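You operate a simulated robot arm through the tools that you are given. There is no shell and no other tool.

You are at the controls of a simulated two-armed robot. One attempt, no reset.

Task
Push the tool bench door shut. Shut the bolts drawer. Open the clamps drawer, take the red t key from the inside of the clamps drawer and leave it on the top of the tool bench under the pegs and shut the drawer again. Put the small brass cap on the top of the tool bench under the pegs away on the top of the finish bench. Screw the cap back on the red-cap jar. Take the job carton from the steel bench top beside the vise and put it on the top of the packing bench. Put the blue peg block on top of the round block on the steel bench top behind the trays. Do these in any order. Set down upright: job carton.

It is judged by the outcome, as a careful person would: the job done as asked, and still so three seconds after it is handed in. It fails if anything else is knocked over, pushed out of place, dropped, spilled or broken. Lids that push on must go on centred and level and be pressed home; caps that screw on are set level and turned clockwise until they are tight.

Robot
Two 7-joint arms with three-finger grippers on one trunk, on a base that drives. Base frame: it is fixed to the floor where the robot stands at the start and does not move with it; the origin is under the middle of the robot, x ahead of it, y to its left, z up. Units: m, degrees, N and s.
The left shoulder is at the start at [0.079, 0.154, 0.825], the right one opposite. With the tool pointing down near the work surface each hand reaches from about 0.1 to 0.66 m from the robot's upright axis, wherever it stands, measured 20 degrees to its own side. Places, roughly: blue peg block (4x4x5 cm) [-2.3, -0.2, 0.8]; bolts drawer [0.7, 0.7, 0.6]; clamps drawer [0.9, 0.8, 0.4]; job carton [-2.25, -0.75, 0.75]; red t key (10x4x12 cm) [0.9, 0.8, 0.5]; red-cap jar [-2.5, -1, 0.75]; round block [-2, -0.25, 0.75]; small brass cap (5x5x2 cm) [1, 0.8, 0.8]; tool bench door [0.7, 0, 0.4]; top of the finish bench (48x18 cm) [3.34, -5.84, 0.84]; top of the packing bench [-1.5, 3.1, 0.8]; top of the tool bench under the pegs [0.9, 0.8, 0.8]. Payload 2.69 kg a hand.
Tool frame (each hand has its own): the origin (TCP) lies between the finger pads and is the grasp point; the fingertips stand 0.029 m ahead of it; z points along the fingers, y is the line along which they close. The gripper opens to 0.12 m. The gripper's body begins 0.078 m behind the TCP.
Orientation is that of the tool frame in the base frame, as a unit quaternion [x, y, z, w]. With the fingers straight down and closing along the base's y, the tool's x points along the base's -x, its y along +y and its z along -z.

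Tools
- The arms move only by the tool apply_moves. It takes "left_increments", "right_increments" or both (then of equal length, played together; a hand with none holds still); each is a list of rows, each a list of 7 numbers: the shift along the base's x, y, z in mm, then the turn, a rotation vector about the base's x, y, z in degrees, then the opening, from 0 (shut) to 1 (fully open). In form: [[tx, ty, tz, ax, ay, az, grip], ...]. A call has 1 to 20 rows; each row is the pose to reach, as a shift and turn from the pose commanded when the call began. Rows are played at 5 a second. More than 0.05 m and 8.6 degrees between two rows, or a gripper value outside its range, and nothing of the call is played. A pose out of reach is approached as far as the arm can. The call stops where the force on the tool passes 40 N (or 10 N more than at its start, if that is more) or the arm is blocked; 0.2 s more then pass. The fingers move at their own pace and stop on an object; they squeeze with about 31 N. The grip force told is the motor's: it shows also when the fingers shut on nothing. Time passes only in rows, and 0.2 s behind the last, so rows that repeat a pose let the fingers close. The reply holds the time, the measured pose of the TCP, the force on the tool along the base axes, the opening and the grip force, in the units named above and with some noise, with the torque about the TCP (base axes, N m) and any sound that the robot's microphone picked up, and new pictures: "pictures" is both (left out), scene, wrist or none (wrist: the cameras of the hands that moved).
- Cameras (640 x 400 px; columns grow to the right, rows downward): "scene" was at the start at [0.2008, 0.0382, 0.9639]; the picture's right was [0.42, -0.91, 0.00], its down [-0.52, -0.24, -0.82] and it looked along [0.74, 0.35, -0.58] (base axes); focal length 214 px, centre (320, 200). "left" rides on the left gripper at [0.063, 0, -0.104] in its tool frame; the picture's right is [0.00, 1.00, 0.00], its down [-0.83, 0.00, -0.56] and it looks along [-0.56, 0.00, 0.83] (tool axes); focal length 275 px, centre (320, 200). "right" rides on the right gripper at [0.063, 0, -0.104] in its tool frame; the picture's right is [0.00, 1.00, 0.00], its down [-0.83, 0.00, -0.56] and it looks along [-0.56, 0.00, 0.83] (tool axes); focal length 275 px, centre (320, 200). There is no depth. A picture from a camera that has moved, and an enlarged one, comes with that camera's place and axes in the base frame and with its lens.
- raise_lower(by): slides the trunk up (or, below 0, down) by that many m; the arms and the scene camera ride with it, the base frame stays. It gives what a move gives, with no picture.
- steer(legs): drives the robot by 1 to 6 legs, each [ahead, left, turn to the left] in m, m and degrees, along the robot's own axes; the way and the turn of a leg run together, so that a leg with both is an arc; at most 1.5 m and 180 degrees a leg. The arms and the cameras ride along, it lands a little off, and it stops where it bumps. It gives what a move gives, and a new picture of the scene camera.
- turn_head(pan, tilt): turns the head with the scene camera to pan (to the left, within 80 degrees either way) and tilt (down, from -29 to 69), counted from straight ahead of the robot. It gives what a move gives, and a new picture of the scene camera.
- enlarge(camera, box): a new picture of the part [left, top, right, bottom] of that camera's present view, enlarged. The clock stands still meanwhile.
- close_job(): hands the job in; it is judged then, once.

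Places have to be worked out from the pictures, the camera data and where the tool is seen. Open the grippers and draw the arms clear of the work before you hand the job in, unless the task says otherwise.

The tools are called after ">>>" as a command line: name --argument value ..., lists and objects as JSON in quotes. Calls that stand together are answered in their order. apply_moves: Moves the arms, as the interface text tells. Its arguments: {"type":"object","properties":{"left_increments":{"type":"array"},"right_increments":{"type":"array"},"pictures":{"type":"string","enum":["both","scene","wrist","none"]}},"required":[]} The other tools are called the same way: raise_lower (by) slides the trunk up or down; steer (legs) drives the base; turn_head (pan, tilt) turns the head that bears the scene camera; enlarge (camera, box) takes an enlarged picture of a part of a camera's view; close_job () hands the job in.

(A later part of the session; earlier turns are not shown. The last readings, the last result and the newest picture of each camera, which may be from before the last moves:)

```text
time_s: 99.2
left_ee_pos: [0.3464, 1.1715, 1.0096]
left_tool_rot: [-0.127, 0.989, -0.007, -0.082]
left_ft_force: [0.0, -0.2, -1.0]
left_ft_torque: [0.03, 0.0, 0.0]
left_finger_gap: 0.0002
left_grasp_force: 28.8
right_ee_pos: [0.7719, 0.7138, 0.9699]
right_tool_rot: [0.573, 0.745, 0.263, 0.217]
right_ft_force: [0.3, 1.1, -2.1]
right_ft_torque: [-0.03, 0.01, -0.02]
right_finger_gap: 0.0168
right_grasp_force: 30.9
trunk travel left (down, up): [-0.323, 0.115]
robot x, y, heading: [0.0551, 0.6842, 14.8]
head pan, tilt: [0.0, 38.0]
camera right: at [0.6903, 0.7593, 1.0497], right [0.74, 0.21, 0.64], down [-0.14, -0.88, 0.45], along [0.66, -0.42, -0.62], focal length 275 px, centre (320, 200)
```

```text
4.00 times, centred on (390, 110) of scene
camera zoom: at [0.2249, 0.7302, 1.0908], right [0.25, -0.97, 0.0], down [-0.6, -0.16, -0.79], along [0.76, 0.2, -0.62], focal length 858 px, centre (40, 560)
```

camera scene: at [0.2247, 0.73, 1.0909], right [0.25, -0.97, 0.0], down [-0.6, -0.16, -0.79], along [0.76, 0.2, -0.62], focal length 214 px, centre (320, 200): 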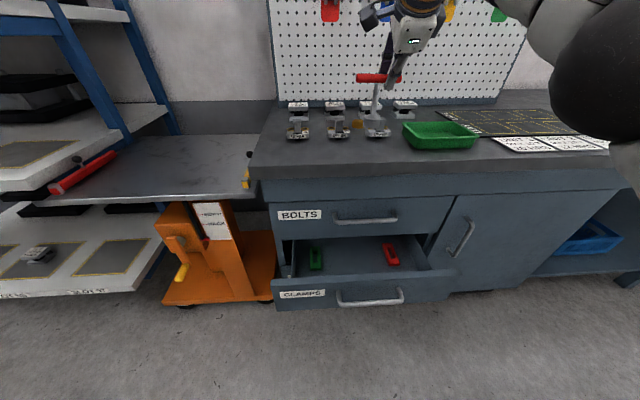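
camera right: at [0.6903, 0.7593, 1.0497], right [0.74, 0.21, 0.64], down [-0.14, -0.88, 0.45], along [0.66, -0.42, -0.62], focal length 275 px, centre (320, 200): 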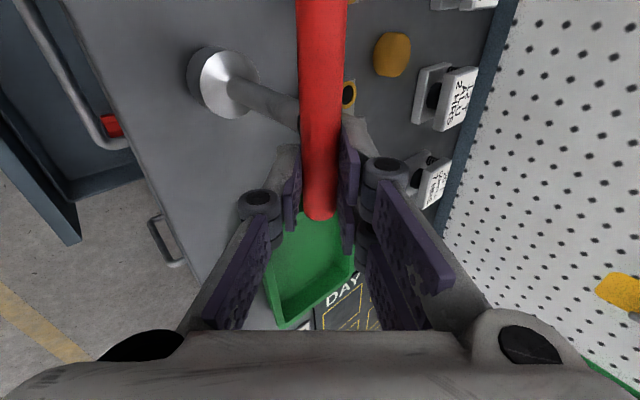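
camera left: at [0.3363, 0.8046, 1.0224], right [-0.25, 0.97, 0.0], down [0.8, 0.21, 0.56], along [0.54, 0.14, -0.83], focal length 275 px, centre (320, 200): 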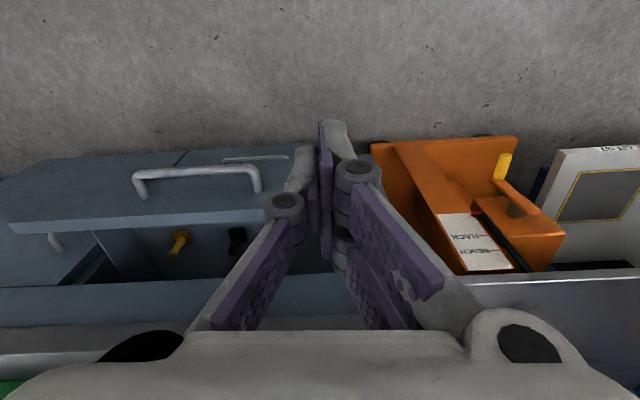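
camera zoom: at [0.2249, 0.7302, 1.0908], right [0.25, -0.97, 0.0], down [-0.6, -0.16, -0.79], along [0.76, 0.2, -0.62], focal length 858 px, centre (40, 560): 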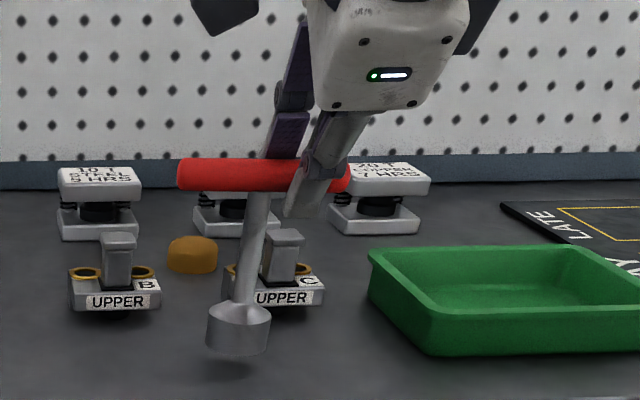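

The base is about 2 cm above the bench. I lower further in small steps.

>>> apply_moves --right_increments '[[0, 0, -5, 0, 0, 0, 0], [0, 0, -10, 0, 0, 0, 0], [0, 0, -13, 0, 0, 0, 0]]' --pictures "none"

>>> enlarge --camera "scene" --box '[330, 60, 450, 160]'

```text
time_s: 100.0
left_ee_pos: [0.3456, 1.172, 1.0106]
left_tool_rot: [-0.127, 0.989, -0.007, -0.082]
left_ft_force: [0.4, 0.9, 0.0]
left_ft_torque: [-0.01, 0.0, 0.01]
left_finger_gap: 0.0
left_grasp_force: 28.6
right_ee_pos: [0.7727, 0.7137, 0.9576]
right_tool_rot: [0.574, 0.745, 0.263, 0.217]
right_ft_force: [-0.1, 0.0, -2.8]
right_ft_torque: [-0.07, 0.02, 0.04]
right_finger_gap: 0.0167
right_grasp_force: 30.9
trunk travel left (down, up): [-0.323, 0.115]
robot x, y, heading: [0.0563, 0.6829, 14.6]
head pan, tilt: [0.0, 38.0]
```

```text
4.00 times, centred on (390, 110) of scene
camera zoom: at [0.2248, 0.7302, 1.0908], right [0.25, -0.97, 0.0], down [-0.6, -0.16, -0.79], along [0.76, 0.2, -0.62], focal length 858 px, centre (40, 560)
```

zoom: 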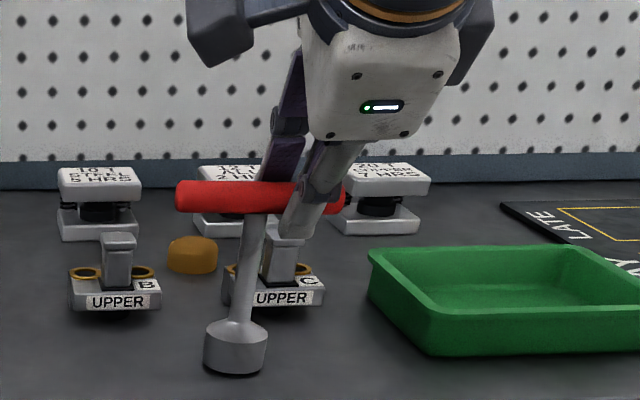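

>>> apply_moves --right_increments '[[0, 0, -3, 0, 0, 0, 0], [0, 0, -6, 0, 0, 0, 0]]' --pictures "none"

>>> enlarge --camera "scene" --box '[330, 60, 450, 160]'

```text
time_s: 100.6
left_ee_pos: [0.3446, 1.1716, 1.0112]
left_tool_rot: [-0.126, 0.989, -0.006, -0.08]
left_ft_force: [-1.0, 0.1, -0.6]
left_ft_torque: [0.01, -0.02, -0.01]
left_finger_gap: 0.0
left_grasp_force: 28.3
right_ee_pos: [0.7734, 0.7135, 0.9553]
right_tool_rot: [0.574, 0.743, 0.266, 0.219]
right_ft_force: [-1.1, -3.4, 11.7]
right_ft_torque: [-0.12, -0.28, -0.04]
right_finger_gap: 0.0167
right_grasp_force: 30.8
trunk travel left (down, up): [-0.323, 0.115]
robot x, y, heading: [0.056, 0.6866, 14.5]
head pan, tilt: [0.0, 38.0]
```

```text
4.00 times, centred on (390, 110) of scene
camera zoom: at [0.2235, 0.7298, 1.0913], right [0.25, -0.97, 0.0], down [-0.59, -0.16, -0.79], along [0.76, 0.2, -0.61], focal length 858 px, centre (40, 560)
```

zoom: 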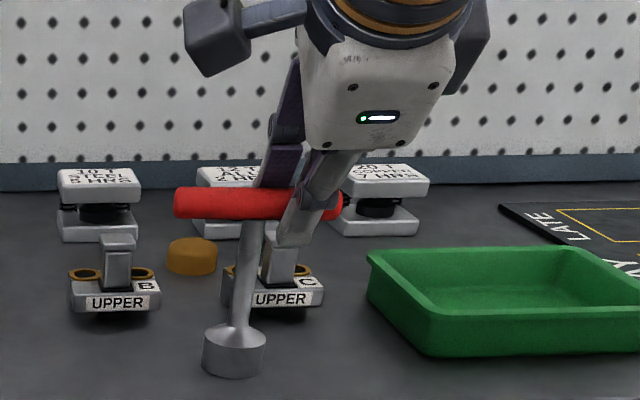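

It stands on the bench (12 N contact; bench top z≈0.835). I ease the load, open, and back off along the finger axis.

>>> apply_moves --right_increments '[[0, 0, 2, 0, 0, 0, 0], [0, 0, 2, 0, 0, 0, 0.2], [0, 0, 2, 0, 0, 0, 0.4], [0, 0, 2, 0, 0, 0, 0.4]]' --pictures "wrist"

>>> enlarge --camera "scene" --box '[330, 60, 450, 160]'

```text
time_s: 101.6
left_ee_pos: [0.3459, 1.1712, 1.0105]
left_tool_rot: [-0.126, 0.989, -0.008, -0.081]
left_ft_force: [0.4, 0.5, -0.4]
left_ft_torque: [-0.01, 0.02, -0.01]
left_finger_gap: 0.0
left_grasp_force: 28.3
right_ee_pos: [0.7714, 0.7144, 0.9547]
right_tool_rot: [0.574, 0.744, 0.264, 0.216]
right_ft_force: [-0.8, -0.3, -0.1]
right_ft_torque: [-0.01, 0.0, -0.01]
right_finger_gap: 0.048
right_grasp_force: 0.1
trunk travel left (down, up): [-0.323, 0.115]
robot x, y, heading: [0.0576, 0.6863, 14.8]
head pan, tilt: [0.0, 38.0]
camera right: at [0.6894, 0.7605, 1.0334], right [0.74, 0.21, 0.64], down [-0.14, -0.88, 0.45], along [0.66, -0.42, -0.62], focal length 275 px, centre (320, 200)
```

right: 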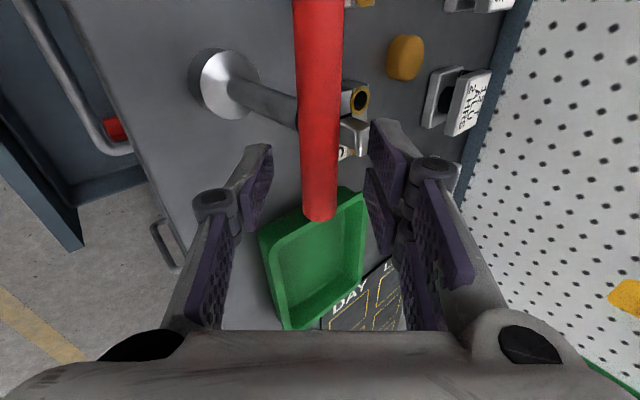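

```text
4.00 times, centred on (390, 110) of scene
camera zoom: at [0.2246, 0.7302, 1.0908], right [0.25, -0.97, 0.0], down [-0.6, -0.16, -0.79], along [0.76, 0.2, -0.62], focal length 858 px, centre (40, 560)
```

zoom: 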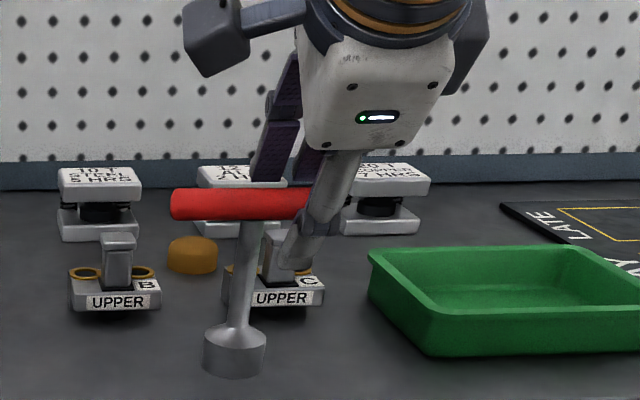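

The key stands on its own. I retreat along the finger axis.

>>> apply_moves --right_increments '[[-12, -3, 15, 0, 0, 0, 0.4], [-25, -6, 31, 0, 0, 0, 0.4], [-44, -10, 54, 0, 0, 0, 0.4], [-63, -14, 77, 0, 0, 0, 0.4], [-88, -30, 100, 0, 0, 0, 0.4]]'

>>> enlarge --camera "scene" --box '[280, 60, 460, 172]'

```text
time_s: 102.8
left_ee_pos: [0.345, 1.1713, 1.0115]
left_tool_rot: [-0.127, 0.989, -0.007, -0.081]
left_ft_force: [0.5, -0.7, -0.8]
left_ft_torque: [0.01, -0.05, -0.02]
left_finger_gap: 0.0001
left_grasp_force: 29.1
right_ee_pos: [0.6838, 0.6848, 1.0531]
right_tool_rot: [0.573, 0.744, 0.264, 0.218]
right_ft_force: [0.5, 0.5, -0.1]
right_ft_torque: [-0.01, 0.02, 0.02]
right_finger_gap: 0.048
right_grasp_force: 0.0
trunk travel left (down, up): [-0.323, 0.115]
robot x, y, heading: [0.0544, 0.6853, 14.8]
head pan, tilt: [0.0, 38.0]
camera scene: at [0.2241, 0.7299, 1.091], right [0.25, -0.97, 0.0], down [-0.6, -0.16, -0.79], along [0.76, 0.2, -0.62], focal length 214 px, centre (320, 200)
camera right: at [0.6014, 0.7305, 1.1333], right [0.74, 0.21, 0.64], down [-0.14, -0.88, 0.45], along [0.66, -0.42, -0.62], focal length 275 px, centre (320, 200)
```

scene: 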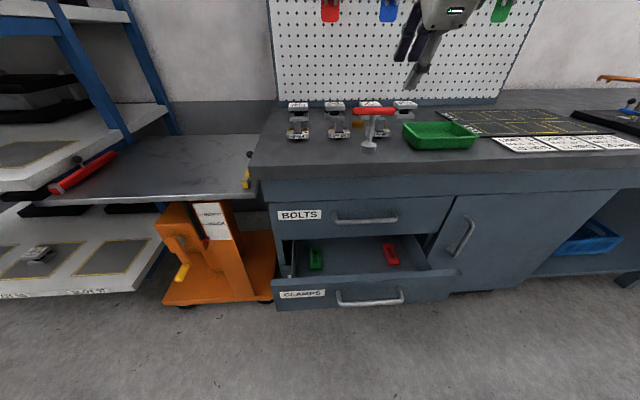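
right: 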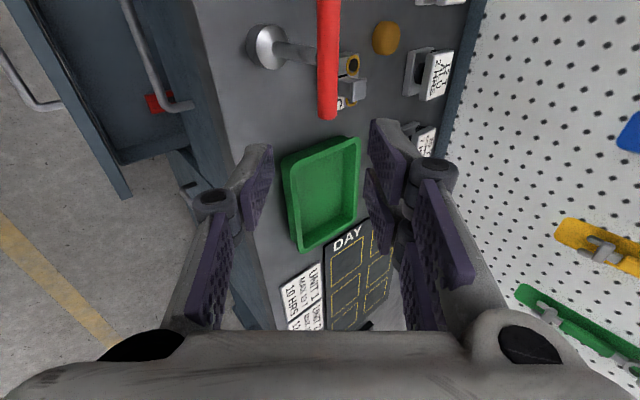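

```text
3.56 times, centred on (370, 116) of scene
camera zoom: at [0.2241, 0.7299, 1.091], right [0.25, -0.97, 0.0], down [-0.6, -0.16, -0.79], along [0.76, 0.2, -0.62], focal length 763 px, centre (142, 499)
```

zoom: 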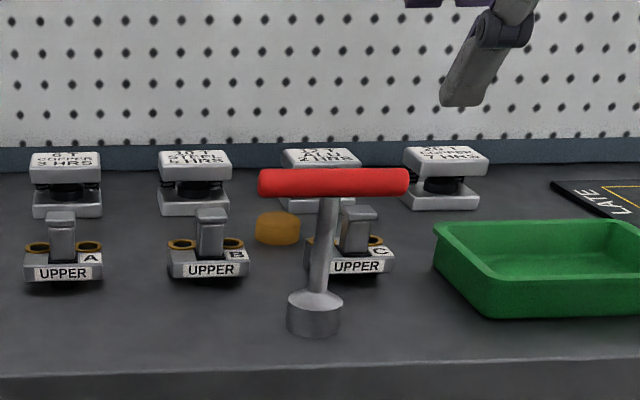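

The key stands upright and clear. Now I back off, lower the trunk, and bring the hand back to the horizontal posture in front of the clamps handle to push the drawer shut.

>>> steer --legs '[[-0.12, 0, 0]]'

>>> apply_moves --right_increments '[[-20, -6, 0, 0, 0, 0, 0.6], [-45, -14, 0, 0, 0, 0, 0.6]]' --pictures "none"

>>> raise_lower --by -0.3

>>> turn_head --pan 0 --tilt 45

```text
time_s: 104.0
left_ee_pos: [0.2259, 1.1407, 1.0108]
left_tool_rot: [-0.127, 0.988, -0.007, -0.082]
left_ft_force: [-1.1, 0.2, 0.6]
left_ft_torque: [0.01, -0.08, -0.01]
left_finger_gap: 0.0
left_grasp_force: 28.8
right_ee_pos: [0.5674, 0.6554, 1.0546]
right_tool_rot: [0.573, 0.744, 0.265, 0.218]
right_ft_force: [-0.6, -0.7, 0.4]
right_ft_torque: [0.02, -0.01, 0.01]
right_finger_gap: 0.0477
right_grasp_force: 0.0
trunk travel left (down, up): [-0.323, 0.115]
robot x, y, heading: [-0.063, 0.6555, 14.6]
head pan, tilt: [0.0, 38.0]
camera scene: at [0.1067, 0.6996, 1.091], right [0.26, -0.97, 0.0], down [-0.59, -0.16, -0.79], along [0.76, 0.2, -0.61], focal length 214 px, centre (320, 200)
```

scene: 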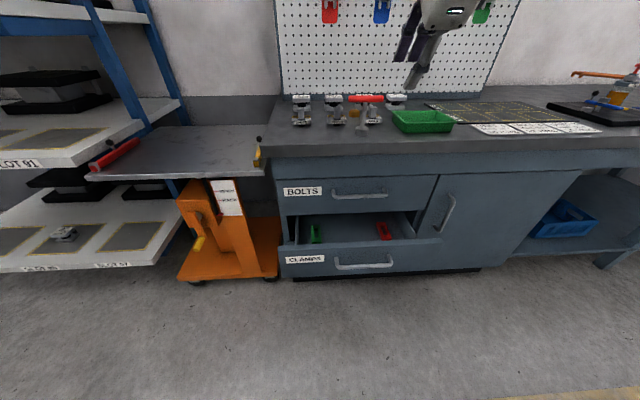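

```text
time_s: 104.6
left_ee_pos: [0.2276, 1.1411, 1.0098]
left_tool_rot: [-0.127, 0.989, -0.006, -0.081]
left_ft_force: [0.1, 0.3, -0.1]
left_ft_torque: [0.01, 0.01, 0.01]
left_finger_gap: 0.0001
left_grasp_force: 28.0
right_ee_pos: [0.5222, 0.6405, 1.0528]
right_tool_rot: [0.573, 0.745, 0.264, 0.217]
right_ft_force: [-0.9, -0.7, -0.4]
right_ft_torque: [0.01, 0.0, 0.03]
right_finger_gap: 0.072
right_grasp_force: 0.0
trunk travel left (down, up): [-0.323, 0.115]
robot x, y, heading: [-0.0659, 0.6573, 14.8]
head pan, tilt: [0.0, 38.0]
```

```text
time_s: 107.6
left_ee_pos: [0.2269, 1.141, 0.7102]
left_tool_rot: [-0.127, 0.988, -0.007, -0.082]
left_ft_force: [-0.1, 0.2, 0.5]
left_ft_torque: [-0.02, 0.03, -0.01]
left_finger_gap: 0.0
left_grasp_force: 27.8
right_ee_pos: [0.5216, 0.6422, 0.7535]
right_tool_rot: [0.573, 0.745, 0.264, 0.217]
right_ft_force: [-0.9, -0.4, -0.9]
right_ft_torque: [0.01, 0.03, 0.0]
right_finger_gap: 0.072
right_grasp_force: 0.0
trunk travel left (down, up): [-0.023, 0.415]
robot x, y, heading: [-0.0604, 0.6533, 15.0]
head pan, tilt: [0.0, 38.0]
```

```text
time_s: 108.3
left_ee_pos: [0.2272, 1.1419, 0.7103]
left_tool_rot: [-0.128, 0.988, -0.007, -0.082]
left_ft_force: [-0.5, 0.1, 0.1]
left_ft_torque: [0.0, 0.04, 0.01]
left_finger_gap: 0.0
left_grasp_force: 28.8
right_ee_pos: [0.5223, 0.6423, 0.7534]
right_tool_rot: [0.573, 0.745, 0.264, 0.216]
right_ft_force: [-0.3, -0.3, 0.2]
right_ft_torque: [-0.04, 0.01, 0.04]
right_finger_gap: 0.0721
right_grasp_force: 0.0
trunk travel left (down, up): [-0.023, 0.415]
robot x, y, heading: [-0.0589, 0.6543, 14.7]
head pan, tilt: [0.0, 45.0]
camera scene: at [0.1935, 0.7225, 0.7628], right [0.26, -0.97, 0.0], down [-0.68, -0.18, -0.71], along [0.68, 0.18, -0.71], focal length 214 px, centre (320, 200)
```

scene: 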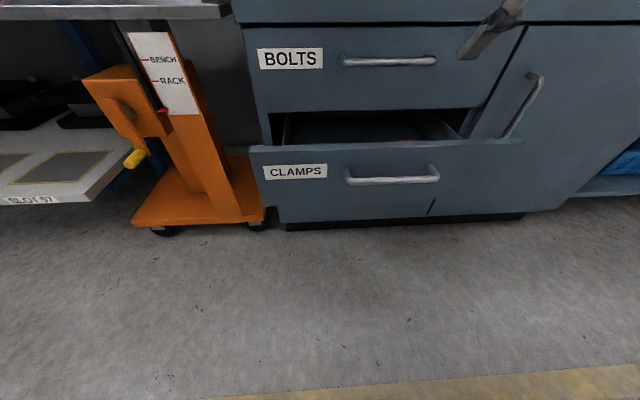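

>>> apply_moves --right_increments '[[-10, -3, -20, 2.3, -7.1, 0, 0.6], [-20, -6, -40, 4.6, -14.2, 0, 0.6], [-38, -12, -75, 7, -21.4, 0, 0.6], [-38, -12, -115, 9.3, -28.5, 0, 0.6], [-38, -12, -155, 11.6, -35.6, 0, 0.6], [-38, -12, -195, 13.9, -42.8, 0, 0.6], [-38, -12, -235, 13.9, -42.8, 0, 0.6], [-38, -12, -262, 13.9, -42.8, 0, 0.6]]'

```text
time_s: 110.1
left_ee_pos: [0.227, 1.1423, 0.7097]
left_tool_rot: [-0.127, 0.989, -0.007, -0.081]
left_ft_force: [0.2, -0.2, -0.3]
left_ft_torque: [-0.03, 0.0, -0.01]
left_finger_gap: 0.0
left_grasp_force: 27.7
right_ee_pos: [0.4852, 0.629, 0.4913]
right_tool_rot: [0.459, 0.578, 0.54, 0.404]
right_ft_force: [-0.4, 0.5, -0.5]
right_ft_torque: [-0.03, -0.01, 0.01]
right_finger_gap: 0.072
right_grasp_force: 0.0
right hand out of reach, approached as far as the arm can: row 4, 5, 6, 7
trunk travel left (down, up): [-0.023, 0.415]
robot x, y, heading: [-0.0581, 0.6548, 14.7]
head pan, tilt: [0.0, 45.0]
camera scene: at [0.1934, 0.7225, 0.7628], right [0.26, -0.97, 0.0], down [-0.68, -0.18, -0.71], along [0.68, 0.18, -0.71], focal length 214 px, centre (320, 200)
camera right: at [0.3677, 0.6633, 0.5025], right [0.09, 0.0, 1.0], down [-0.33, -0.94, 0.03], along [0.94, -0.33, -0.09], focal length 275 px, centre (320, 200)
```

scene: 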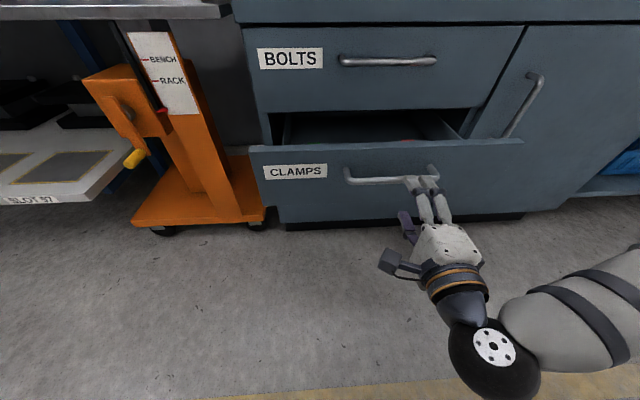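
right: 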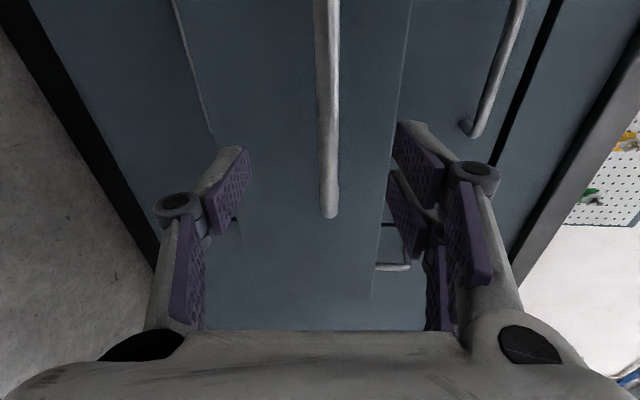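

Aligned with the handle. I push the drawer in along the bench normal.

>>> apply_moves --right_increments '[[27, 9, 0, 0, 0, 0, 0.6], [54, 17, 0, 0, 0, 0, 0.6], [81, 26, 0, 0, 0, 0, 0.6], [107, 35, 0, 0, 0, 0, 0.6], [133, 43, 0, 0, 0, 0, 0.6], [160, 52, 0, 0, 0, 0, 0.6], [181, 59, 0, 0, 0, 0, 0.6], [200, 65, 0, 0, 0, 0, 0.6], [214, 70, 0, 0, 0, 0, 0.6], [224, 73, 0, 0, 0, 0, 0.6], [233, 76, 0, 0, 0, 0, 0.6], [241, 78, 0, 0, 0, 0, 0.6]]'

```text
time_s: 112.7
left_ee_pos: [0.2271, 1.141, 0.711]
left_tool_rot: [-0.127, 0.989, -0.008, -0.081]
left_ft_force: [0.2, -0.1, 0.1]
left_ft_torque: [0.08, 0.0, -0.04]
left_finger_gap: 0.0001
left_grasp_force: 28.6
right_ee_pos: [0.7247, 0.7069, 0.4913]
right_tool_rot: [0.459, 0.578, 0.541, 0.403]
right_ft_force: [-20.2, -6.2, 5.4]
right_ft_torque: [-0.53, 1.63, 0.08]
right_finger_gap: 0.0924
right_grasp_force: 18.1
trunk travel left (down, up): [-0.023, 0.415]
robot x, y, heading: [-0.0596, 0.6514, 15.0]
head pan, tilt: [0.0, 45.0]
camera scene: at [0.1919, 0.7221, 0.7633], right [0.26, -0.97, 0.0], down [-0.68, -0.18, -0.71], along [0.68, 0.18, -0.71], focal length 214 px, centre (320, 200)
camera right: at [0.6065, 0.7409, 0.5027], right [0.09, 0.0, 1.0], down [-0.32, -0.95, 0.03], along [0.94, -0.33, -0.09], focal length 275 px, centre (320, 200)
```

scene: 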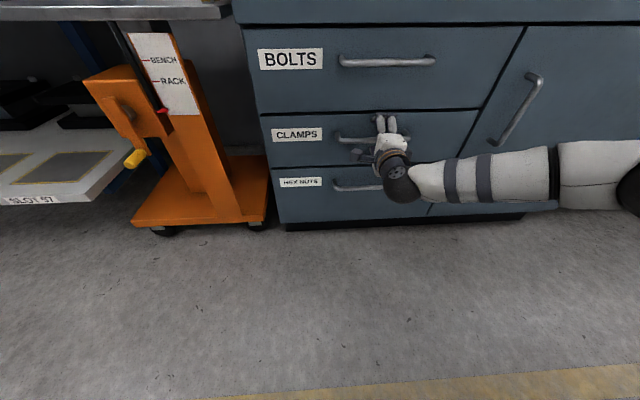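
right: 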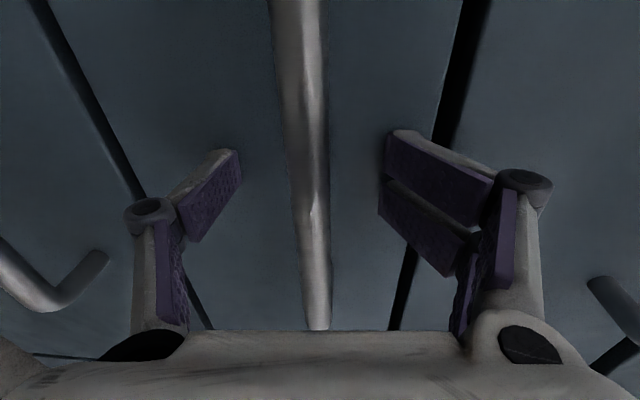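

Clamps is shut against its stop, gaps even. I retract the right hand and raise the trunk to work on the bench top (brass cap ≈(0.962,0.790) behind the UPPER jigs).

>>> apply_moves --right_increments '[[-29, -9, 0, 0, 0, 0, 0.6], [-57, -18, 0, 0, 0, 0, 0.6], [-95, -30, 0, 0, 0, 0, 0.6], [-133, -42, 0, 0, 0, 0, 0.6], [-171, -54, 0, 0, 0, 0, 0.6], [-200, -63, 0, 0, 0, 0, 0.6]]' --pictures "scene"

>>> enlarge --camera "scene" --box '[230, 20, 490, 230]'

>>> raise_lower --by 0.35

```text
time_s: 114.1
left_ee_pos: [0.2275, 1.1416, 0.71]
left_tool_rot: [-0.127, 0.988, -0.006, -0.082]
left_ft_force: [-0.3, 0.0, -0.4]
left_ft_torque: [-0.01, -0.01, -0.01]
left_finger_gap: 0.0
left_grasp_force: 28.3
right_ee_pos: [0.5237, 0.6457, 0.4914]
right_tool_rot: [0.459, 0.578, 0.541, 0.404]
right_ft_force: [-0.6, -0.8, -0.7]
right_ft_torque: [0.02, 0.01, -0.03]
right_finger_gap: 0.0719
right_grasp_force: 0.2
trunk travel left (down, up): [-0.023, 0.415]
robot x, y, heading: [-0.0605, 0.6529, 14.8]
head pan, tilt: [0.0, 45.0]
camera scene: at [0.1935, 0.7225, 0.7628], right [0.26, -0.97, 0.0], down [-0.68, -0.18, -0.71], along [0.68, 0.18, -0.71], focal length 214 px, centre (320, 200)
```

scene: 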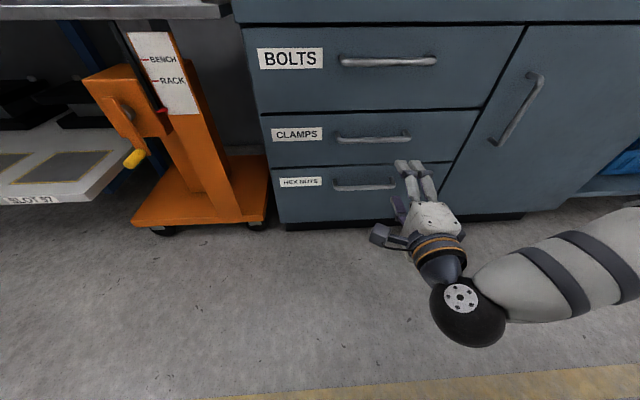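

```text
1.90 times, centred on (360, 125) of scene
camera zoom: at [0.1935, 0.7225, 0.7628], right [0.26, -0.97, 0.0], down [-0.68, -0.18, -0.71], along [0.68, 0.18, -0.71], focal length 408 px, centre (244, 343)
```

zoom: 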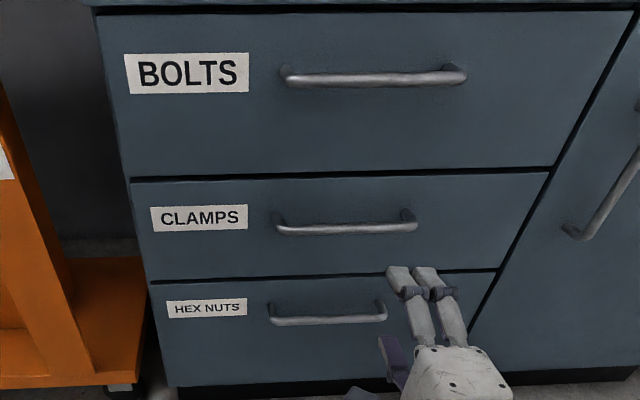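

```text
time_s: 117.5
left_ee_pos: [0.2286, 1.1412, 1.0601]
left_tool_rot: [-0.127, 0.988, -0.007, -0.083]
left_ft_force: [0.1, -0.5, -0.1]
left_ft_torque: [0.02, 0.0, -0.02]
left_finger_gap: 0.0002
left_grasp_force: 28.4
right_ee_pos: [0.5252, 0.6444, 0.8425]
right_tool_rot: [0.459, 0.578, 0.54, 0.405]
right_ft_force: [-0.3, 0.2, 0.5]
right_ft_torque: [0.01, -0.02, 0.01]
right_finger_gap: 0.072
right_grasp_force: 0.1
trunk travel left (down, up): [-0.373, 0.065]
robot x, y, heading: [-0.059, 0.6565, 14.7]
head pan, tilt: [0.0, 45.0]
```

All fronts are flush. Next I turn the right hand to point down: first tilting it down, then unrolling it so that it closes along the bench.

>>> apply_moves --right_increments '[[0, 0, 20, -2.5, 7.6, 0, 0.6], [0, 0, 40, -5, 15.2, 0, 0.6], [0, 0, 60, -7.4, 22.8, 0, 0.6], [0, 0, 80, -9.9, 30.4, 0, 0.6], [0, 0, 100, -12.4, 38, 0, 0.6], [0, 0, 120, -14.8, 45.6, 0, 0.6], [0, 0, 140, -17.3, 53.2, 0, 0.6], [0, 0, 160, -19.8, 60.8, 0, 0.6], [0, 0, 180, -22.2, 68.4, 0, 0.6], [0, 0, 200, -24.7, 76, 0, 0.6], [0, 0, 210, -26, 80, 0, 0.6]]' --pictures "none"

>>> apply_moves --right_increments '[[0, 0, 0, 0, 0, 8, 0.6], [0, 0, 0, 0, 0, 16, 0.6], [0, 0, 0, 0, 0, 24, 0.6], [0, 0, 0, 0, 0, 32, 0.6], [0, 0, 0, 0, 0, 40, 0.6], [0, 0, 0, 0, 0, 48, 0.6], [0, 0, 0, 0, 0, 56, 0.6], [0, 0, 0, 0, 0, 64, 0.6], [0, 0, 0, 0, 0, 72, 0.6], [0, 0, 0, 0, 0, 80, 0.6], [0, 0, 0, 0, 0, 88, 0.6]]'

```text
time_s: 119.9
left_ee_pos: [0.2275, 1.1409, 1.0614]
left_tool_rot: [-0.127, 0.988, -0.006, -0.082]
left_ft_force: [-0.1, 0.1, -0.4]
left_ft_torque: [0.05, 0.01, -0.01]
left_finger_gap: 0.0
left_grasp_force: 28.1
right_ee_pos: [0.51, 0.6407, 1.0437]
right_tool_rot: [0.6, 0.8, 0.004, 0.036]
right_ft_force: [0.3, -0.5, -0.4]
right_ft_torque: [-0.03, 0.04, 0.01]
right_finger_gap: 0.0719
right_grasp_force: 0.0
right hand out of reach, approached as far as the arm can: row 10, 11
trunk travel left (down, up): [-0.373, 0.065]
robot x, y, heading: [-0.0619, 0.6542, 14.9]
head pan, tilt: [0.0, 45.0]
```

```text
time_s: 122.3
left_ee_pos: [0.2285, 1.1409, 1.0595]
left_tool_rot: [-0.128, 0.988, -0.007, -0.081]
left_ft_force: [-0.3, -0.7, 0.7]
left_ft_torque: [-0.03, -0.04, -0.01]
left_finger_gap: 0.0
left_grasp_force: 28.4
right_ee_pos: [0.5097, 0.6404, 1.0424]
right_tool_rot: [-0.124, 0.992, 0.01, 0.027]
right_ft_force: [0.0, -0.6, -0.8]
right_ft_torque: [0.01, -0.01, 0.05]
right_finger_gap: 0.0721
right_grasp_force: 0.1
right hand out of reach, approached as far as the arm can: row 1, 2, 3
trunk travel left (down, up): [-0.373, 0.065]
robot x, y, heading: [-0.0636, 0.6563, 14.7]
head pan, tilt: [0.0, 45.0]
camera scene: at [0.0814, 0.6929, 1.1378], right [0.26, -0.97, 0.0], down [-0.68, -0.18, -0.71], along [0.68, 0.18, -0.71], focal length 214 px, centre (320, 200)
camera right: at [0.4437, 0.6206, 1.1432], right [-0.25, 0.97, 0.01], down [0.78, 0.19, 0.6], along [0.58, 0.16, -0.8], focal length 275 px, centre (320, 200)
```

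scene: 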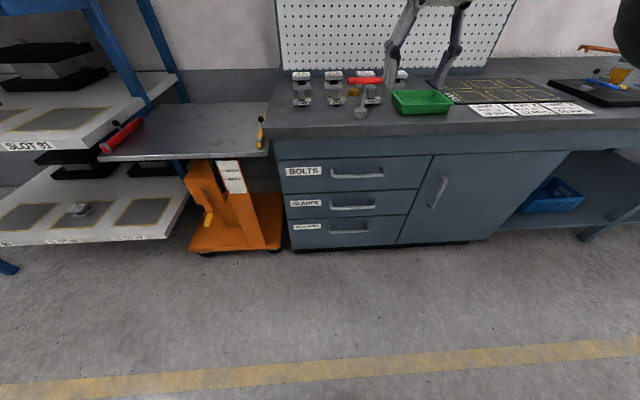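
right: 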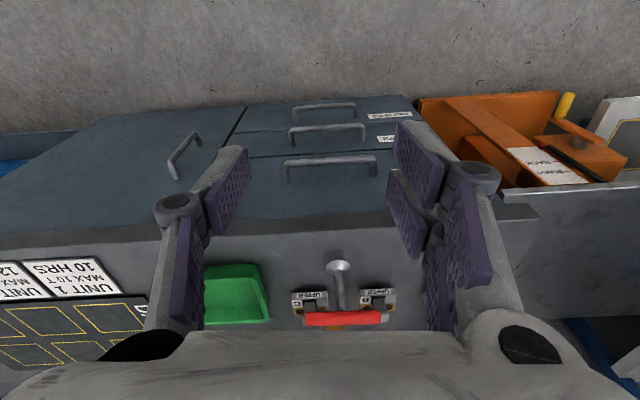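

Hand nearly points down. Before driving in, I pull the left hand back toward the robot so it stays clear of the rack on the left.

>>> apply_moves --left_increments '[[-30, 0, 10, 0, 0, 0, 0], [-60, 0, 20, 0, 0, 0, 0], [-90, 0, 30, 0, 0, 0, 0], [-120, 0, 40, 0, 0, 0, 0], [-150, 0, 50, 0, 0, 0, 0]]' --pictures "none"

>>> turn_head --pan 55 --tilt 25

```text
time_s: 123.5
left_ee_pos: [0.0747, 1.1421, 1.1133]
left_tool_rot: [-0.127, 0.988, -0.007, -0.082]
left_ft_force: [0.0, 0.7, 0.4]
left_ft_torque: [-0.02, -0.01, 0.02]
left_finger_gap: 0.0
left_grasp_force: 28.0
right_ee_pos: [0.51, 0.64, 1.0415]
right_tool_rot: [-0.122, 0.992, 0.01, 0.027]
right_ft_force: [-0.1, 0.1, 0.8]
right_ft_torque: [0.04, -0.02, -0.02]
right_finger_gap: 0.0722
right_grasp_force: 0.1
trunk travel left (down, up): [-0.373, 0.065]
robot x, y, heading: [-0.0615, 0.657, 14.9]
head pan, tilt: [0.0, 45.0]
```

```text
time_s: 124.8
left_ee_pos: [0.074, 1.1417, 1.1124]
left_tool_rot: [-0.127, 0.988, -0.007, -0.082]
left_ft_force: [-0.9, 0.3, 0.3]
left_ft_torque: [0.0, 0.02, 0.02]
left_finger_gap: 0.0001
left_grasp_force: 28.3
right_ee_pos: [0.5113, 0.6395, 1.0416]
right_tool_rot: [-0.122, 0.992, 0.01, 0.027]
right_ft_force: [-0.6, 0.1, -0.2]
right_ft_torque: [0.0, 0.02, 0.02]
right_finger_gap: 0.0718
right_grasp_force: 0.0
trunk travel left (down, up): [-0.373, 0.065]
robot x, y, heading: [-0.0592, 0.6509, 14.9]
head pan, tilt: [55.0, 25.0]
camera scene: at [0.0347, 0.7586, 1.1684], right [0.94, -0.35, 0.0], down [-0.15, -0.4, -0.91], along [0.31, 0.85, -0.42], focal length 214 px, centre (320, 200)
```

scene: 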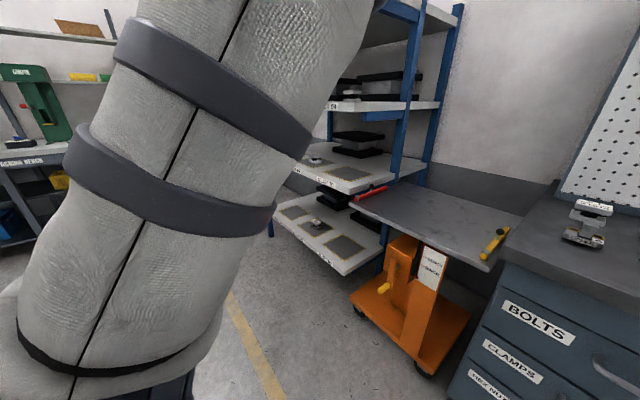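

The left arm is clear of the rack. I drive forward 0.2 m (turning 3° to square up) and check the spacing.

>>> steer --legs '[[0.2, 0, 3]]'

>>> turn_head --pan 0 --tilt 60

```text
time_s: 126.4
left_ee_pos: [0.242, 1.2037, 1.1131]
left_tool_rot: [-0.154, 0.985, -0.009, -0.082]
left_ft_force: [0.4, -0.2, -0.6]
left_ft_torque: [-0.01, 0.04, 0.01]
left_finger_gap: 0.0001
left_grasp_force: 28.9
right_ee_pos: [0.7058, 0.7271, 1.0415]
right_tool_rot: [-0.149, 0.988, 0.012, 0.026]
right_ft_force: [0.1, 0.9, -0.4]
right_ft_torque: [-0.07, -0.01, -0.01]
right_finger_gap: 0.0719
right_grasp_force: 0.0
trunk travel left (down, up): [-0.373, 0.065]
robot x, y, heading: [0.1329, 0.7119, 18.0]
head pan, tilt: [55.0, 25.0]
camera scene: at [0.2229, 0.8204, 1.1683], right [0.96, -0.29, 0.0], down [-0.12, -0.4, -0.91], along [0.27, 0.87, -0.42], focal length 214 px, centre (320, 200)
```

scene: 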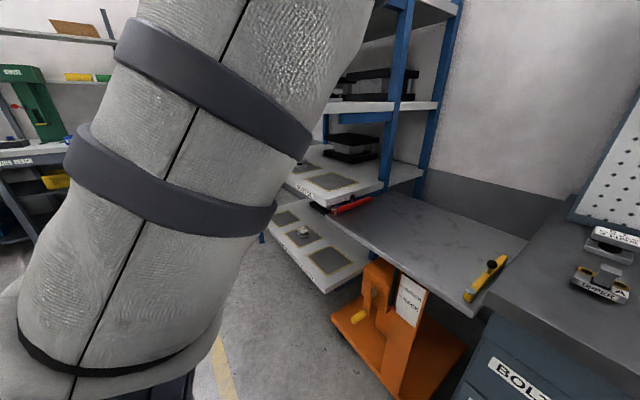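

```text
time_s: 127.6
left_ee_pos: [0.2411, 1.2057, 1.1104]
left_tool_rot: [-0.155, 0.984, -0.011, -0.083]
left_ft_force: [-0.5, 0.5, -0.1]
left_ft_torque: [-0.04, 0.0, 0.0]
left_finger_gap: 0.0001
left_grasp_force: 28.9
right_ee_pos: [0.7032, 0.7268, 1.0411]
right_tool_rot: [-0.148, 0.989, 0.01, 0.027]
right_ft_force: [-0.4, 0.4, -0.1]
right_ft_torque: [-0.01, 0.04, 0.0]
right_finger_gap: 0.0721
right_grasp_force: 0.0
trunk travel left (down, up): [-0.373, 0.065]
robot x, y, heading: [0.1315, 0.7136, 17.9]
head pan, tilt: [0.0, 60.0]
camera scene: at [0.2499, 0.8008, 1.152], right [0.78, -0.62, 0.0], down [-0.36, -0.45, -0.82], along [0.51, 0.64, -0.58], focal length 214 px, centre (320, 200)
```

scene: 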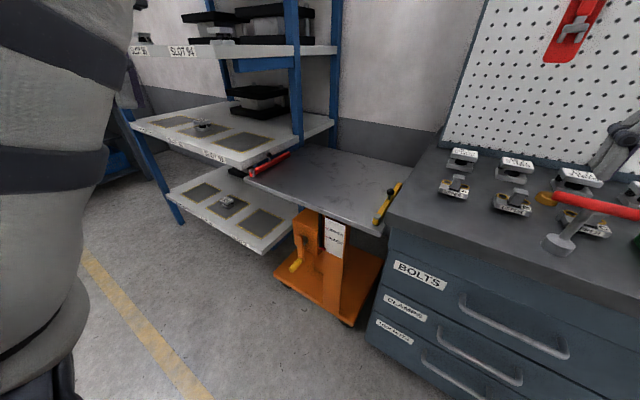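

>>> turn_head --pan -10 --tilt 50

>>> apply_moves --right_increments '[[0, 0, 0, 0, 0, 0, 0.6]]'

```text
time_s: 128.3
left_ee_pos: [0.2429, 1.2055, 1.111]
left_tool_rot: [-0.154, 0.985, -0.01, -0.081]
left_ft_force: [0.2, 0.0, 0.1]
left_ft_torque: [-0.01, 0.01, 0.0]
left_finger_gap: 0.0
left_grasp_force: 28.6
right_ee_pos: [0.7035, 0.7268, 1.0419]
right_tool_rot: [-0.149, 0.988, 0.012, 0.027]
right_ft_force: [0.7, -0.7, -0.7]
right_ft_torque: [0.04, -0.01, 0.0]
right_finger_gap: 0.0717
right_grasp_force: 0.0
trunk travel left (down, up): [-0.373, 0.065]
robot x, y, heading: [0.1336, 0.713, 17.6]
head pan, tilt: [-10.0, 50.0]
camera scene: at [0.2501, 0.8007, 1.1522], right [0.78, -0.63, 0.0], down [-0.36, -0.45, -0.82], along [0.51, 0.64, -0.58], focal length 214 px, centre (320, 200)
```

scene: 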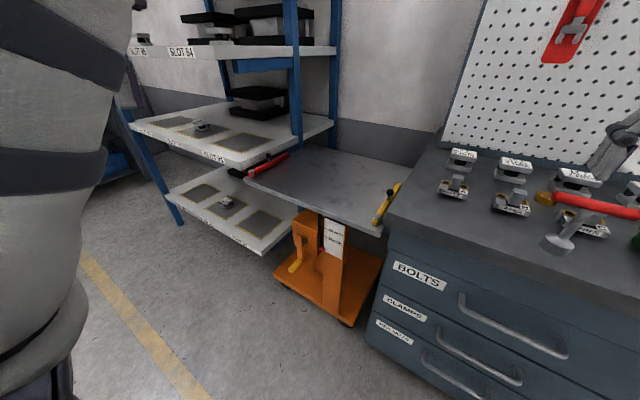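

```text
time_s: 128.7
left_ee_pos: [0.2418, 1.2048, 1.111]
left_tool_rot: [-0.154, 0.985, -0.01, -0.083]
left_ft_force: [-0.2, 0.1, -0.1]
left_ft_torque: [0.02, -0.01, 0.01]
left_finger_gap: 0.0002
left_grasp_force: 28.3
right_ee_pos: [0.7048, 0.7262, 1.0417]
right_tool_rot: [-0.148, 0.988, 0.011, 0.027]
right_ft_force: [0.3, 0.4, -0.3]
right_ft_torque: [0.0, 0.01, -0.01]
right_finger_gap: 0.0719
right_grasp_force: 0.1
trunk travel left (down, up): [-0.373, 0.065]
robot x, y, heading: [0.1323, 0.7106, 18.0]
head pan, tilt: [-10.0, 50.0]
camera scene: at [0.2503, 0.8007, 1.1523], right [0.78, -0.63, 0.0], down [-0.36, -0.45, -0.82], along [0.51, 0.64, -0.58], focal length 214 px, centre (320, 200)
camera right: at [0.638, 0.7045, 1.1431], right [-0.3, 0.95, 0.01], down [0.76, 0.23, 0.6], along [0.57, 0.19, -0.8], focal length 275 px, centre (320, 200)
```

scene: 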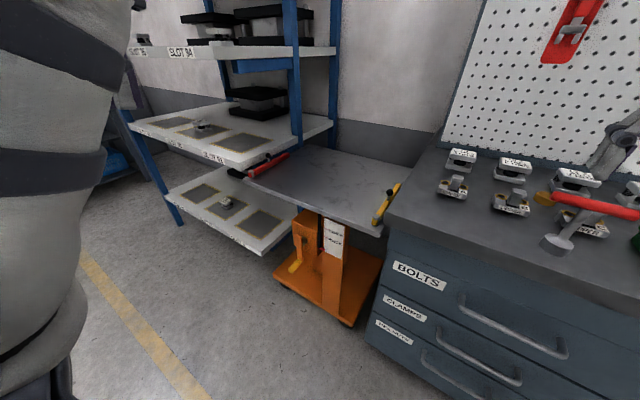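
right: 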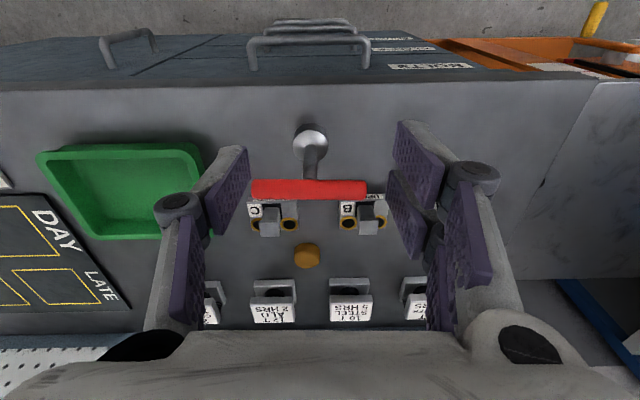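

The head seems blocked by the left elbow. I return the left hand to where it was before.

>>> apply_moves --left_increments '[[30, 10, -10, 0, 0, 0, 0], [60, 20, -20, 0, 0, 0, 0], [90, 30, -30, 0, 0, 0, 0], [120, 35, -40, 0, 0, 0, 0]]' --pictures "none"

>>> turn_head --pan 0 --tilt 50

```text
time_s: 129.7
left_ee_pos: [0.363, 1.2416, 1.0734]
left_tool_rot: [-0.154, 0.985, -0.01, -0.082]
left_ft_force: [-0.4, 0.2, -0.2]
left_ft_torque: [0.0, 0.01, -0.01]
left_finger_gap: 0.0002
left_grasp_force: 28.6
right_ee_pos: [0.7041, 0.7278, 1.0414]
right_tool_rot: [-0.149, 0.988, 0.011, 0.026]
right_ft_force: [0.0, 0.4, -0.5]
right_ft_torque: [0.0, 0.02, 0.01]
right_finger_gap: 0.0719
right_grasp_force: 0.0
trunk travel left (down, up): [-0.373, 0.065]
robot x, y, heading: [0.1307, 0.7094, 17.7]
head pan, tilt: [-10.0, 50.0]
```

```text
time_s: 130.4
left_ee_pos: [0.3621, 1.2404, 1.073]
left_tool_rot: [-0.154, 0.985, -0.01, -0.081]
left_ft_force: [-1.2, -0.1, 0.3]
left_ft_torque: [-0.03, 0.0, 0.0]
left_finger_gap: 0.0
left_grasp_force: 28.8
right_ee_pos: [0.7047, 0.7274, 1.0426]
right_tool_rot: [-0.148, 0.989, 0.011, 0.026]
right_ft_force: [0.6, 1.2, -0.2]
right_ft_torque: [0.01, -0.01, -0.03]
right_finger_gap: 0.072
right_grasp_force: 0.0
trunk travel left (down, up): [-0.373, 0.065]
robot x, y, heading: [0.134, 0.7121, 17.9]
head pan, tilt: [0.0, 50.0]
camera scene: at [0.2684, 0.7557, 1.1309], right [0.31, -0.95, 0.0], down [-0.73, -0.23, -0.64], along [0.61, 0.2, -0.77], focal length 214 px, centre (320, 200)
```

scene: 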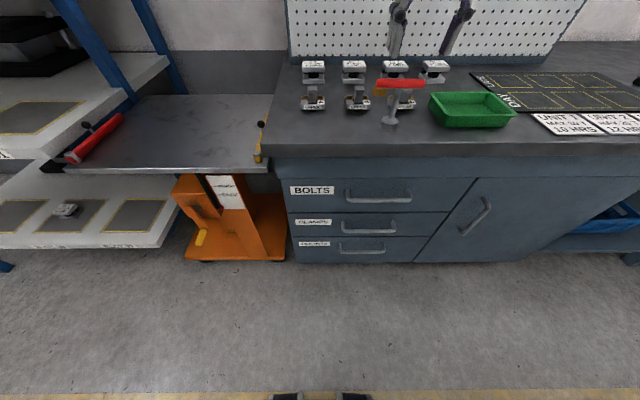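

Head free again, and the base's front edge is visible close below me, so there is room. I raise the left hand 10 cm for clearance and drive 0.17 m further in.

>>> apply_moves --left_increments '[[0, 0, 30, 0, 0, 0, 0], [0, 0, 60, 0, 0, 0, 0], [0, 0, 90, 0, 0, 0, 0]]' --pictures "none"

>>> steer --legs '[[0.17, 0, 0]]'

>>> apply_moves --right_increments '[[0, 0, 0, 0, 0, 0, 0.6]]' --pictures "wrist"

```text
time_s: 131.2
left_ee_pos: [0.3611, 1.2411, 1.1234]
left_tool_rot: [-0.154, 0.985, -0.009, -0.081]
left_ft_force: [0.0, -0.8, 0.7]
left_ft_torque: [0.0, 0.04, -0.02]
left_finger_gap: 0.0001
left_grasp_force: 28.6
left hand out of reach, approached as far as the arm can: row 2, 3
right_ee_pos: [0.7046, 0.7271, 1.0419]
right_tool_rot: [-0.148, 0.989, 0.011, 0.026]
right_ft_force: [-0.2, -0.4, 0.0]
right_ft_torque: [-0.01, 0.02, -0.01]
right_finger_gap: 0.0719
right_grasp_force: 0.1
trunk travel left (down, up): [-0.373, 0.065]
robot x, y, heading: [0.1338, 0.7114, 18.1]
head pan, tilt: [0.0, 50.0]
```

```text
time_s: 132.7
left_ee_pos: [0.5219, 1.2948, 1.1227]
left_tool_rot: [-0.154, 0.985, -0.009, -0.082]
left_ft_force: [1.3, 0.3, -0.3]
left_ft_torque: [-0.02, 0.03, 0.01]
left_finger_gap: 0.0
left_grasp_force: 28.4
right_ee_pos: [0.8657, 0.7796, 1.041]
right_tool_rot: [-0.149, 0.988, 0.011, 0.026]
right_ft_force: [-0.6, 0.9, -0.2]
right_ft_torque: [-0.05, 0.05, 0.0]
right_finger_gap: 0.0719
right_grasp_force: 0.1
trunk travel left (down, up): [-0.373, 0.065]
robot x, y, heading: [0.2911, 0.7653, 17.8]
head pan, tilt: [0.0, 50.0]
camera scene: at [0.43, 0.8082, 1.1308], right [0.31, -0.95, 0.0], down [-0.73, -0.24, -0.64], along [0.61, 0.2, -0.77], focal length 214 px, centre (320, 200)
```

scene: 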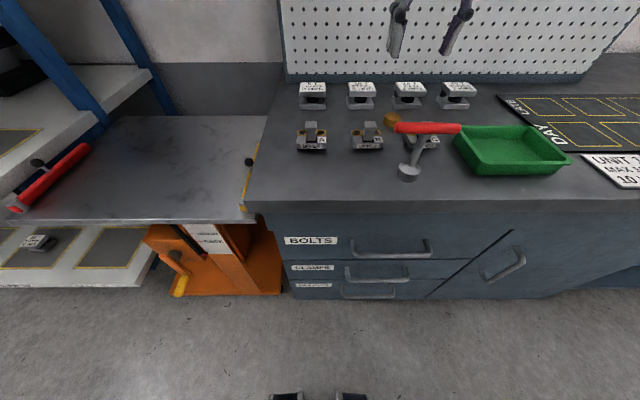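

```text
time_s: 133.1
left_ee_pos: [0.5208, 1.2935, 1.1239]
left_tool_rot: [-0.155, 0.985, -0.009, -0.082]
left_ft_force: [0.3, 1.0, 0.1]
left_ft_torque: [-0.03, 0.02, 0.04]
left_finger_gap: 0.0
left_grasp_force: 28.5
right_ee_pos: [0.865, 0.7817, 1.0416]
right_tool_rot: [-0.149, 0.988, 0.011, 0.026]
right_ft_force: [0.1, 0.1, 0.5]
right_ft_torque: [0.05, 0.0, 0.05]
right_finger_gap: 0.0719
right_grasp_force: 0.1
trunk travel left (down, up): [-0.373, 0.065]
robot x, y, heading: [0.2969, 0.7617, 18.1]
head pan, tilt: [0.0, 50.0]
camera right: at [0.7991, 0.7573, 1.1431], right [-0.3, 0.95, 0.01], down [0.76, 0.23, 0.6], along [0.57, 0.19, -0.8], focal length 275 px, centre (320, 200)
```

right: 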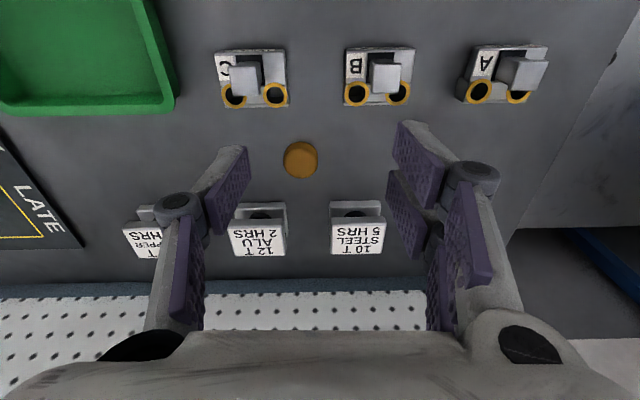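

Excellent view: the cap sits free between the jig rows. I move over it and lower to just above.

>>> apply_moves --right_increments '[[30, 2, 0, 0, 0, 0, 0.65], [60, 4, -20, 0, 0, 0, 0.65], [92, 5, -50, 0, 0, 0, 0.65], [92, 5, -85, 0, 0, 0, 0.65], [92, 5, -115, 0, 0, 0, 0.65]]'

```text
time_s: 134.3
left_ee_pos: [0.5235, 1.2924, 1.1239]
left_tool_rot: [-0.153, 0.985, -0.009, -0.082]
left_ft_force: [-0.6, -0.1, 0.5]
left_ft_torque: [0.06, 0.04, -0.05]
left_finger_gap: 0.0
left_grasp_force: 28.9
right_ee_pos: [0.9189, 0.7769, 0.9275]
right_tool_rot: [-0.15, 0.988, 0.012, 0.027]
right_ft_force: [0.3, -0.9, -0.1]
right_ft_torque: [0.05, 0.04, 0.01]
right_finger_gap: 0.0781
right_grasp_force: 0.0
right hand out of reach, approached as far as the arm can: row 1, 2, 3, 4, 5
trunk travel left (down, up): [-0.373, 0.065]
robot x, y, heading: [0.2928, 0.7628, 17.8]
head pan, tilt: [0.0, 50.0]
camera scene: at [0.4305, 0.8063, 1.1308], right [0.31, -0.95, 0.0], down [-0.73, -0.23, -0.64], along [0.61, 0.2, -0.77], focal length 214 px, centre (320, 200)
camera right: at [0.8524, 0.754, 1.0291], right [-0.3, 0.95, 0.01], down [0.76, 0.23, 0.6], along [0.57, 0.19, -0.8], focal length 275 px, centre (320, 200)
```

scene: 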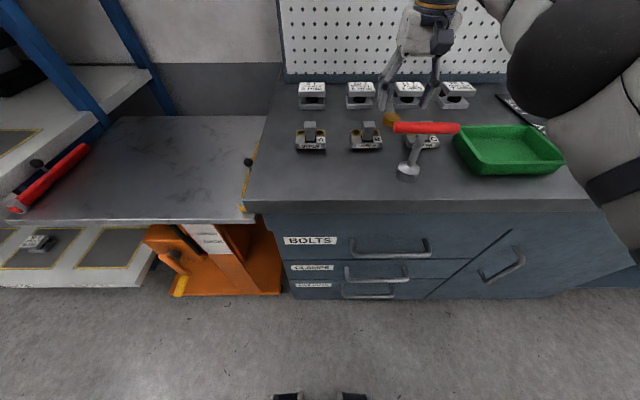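
right: 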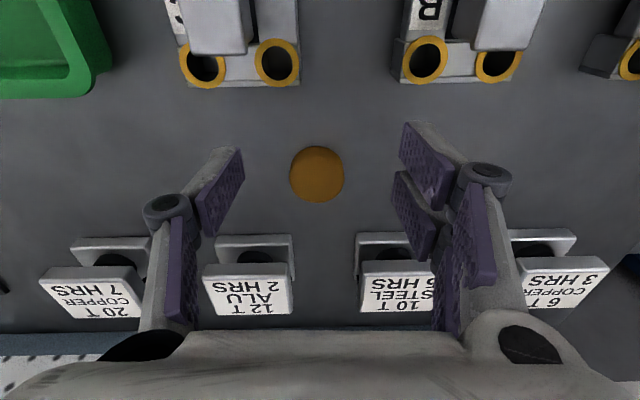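

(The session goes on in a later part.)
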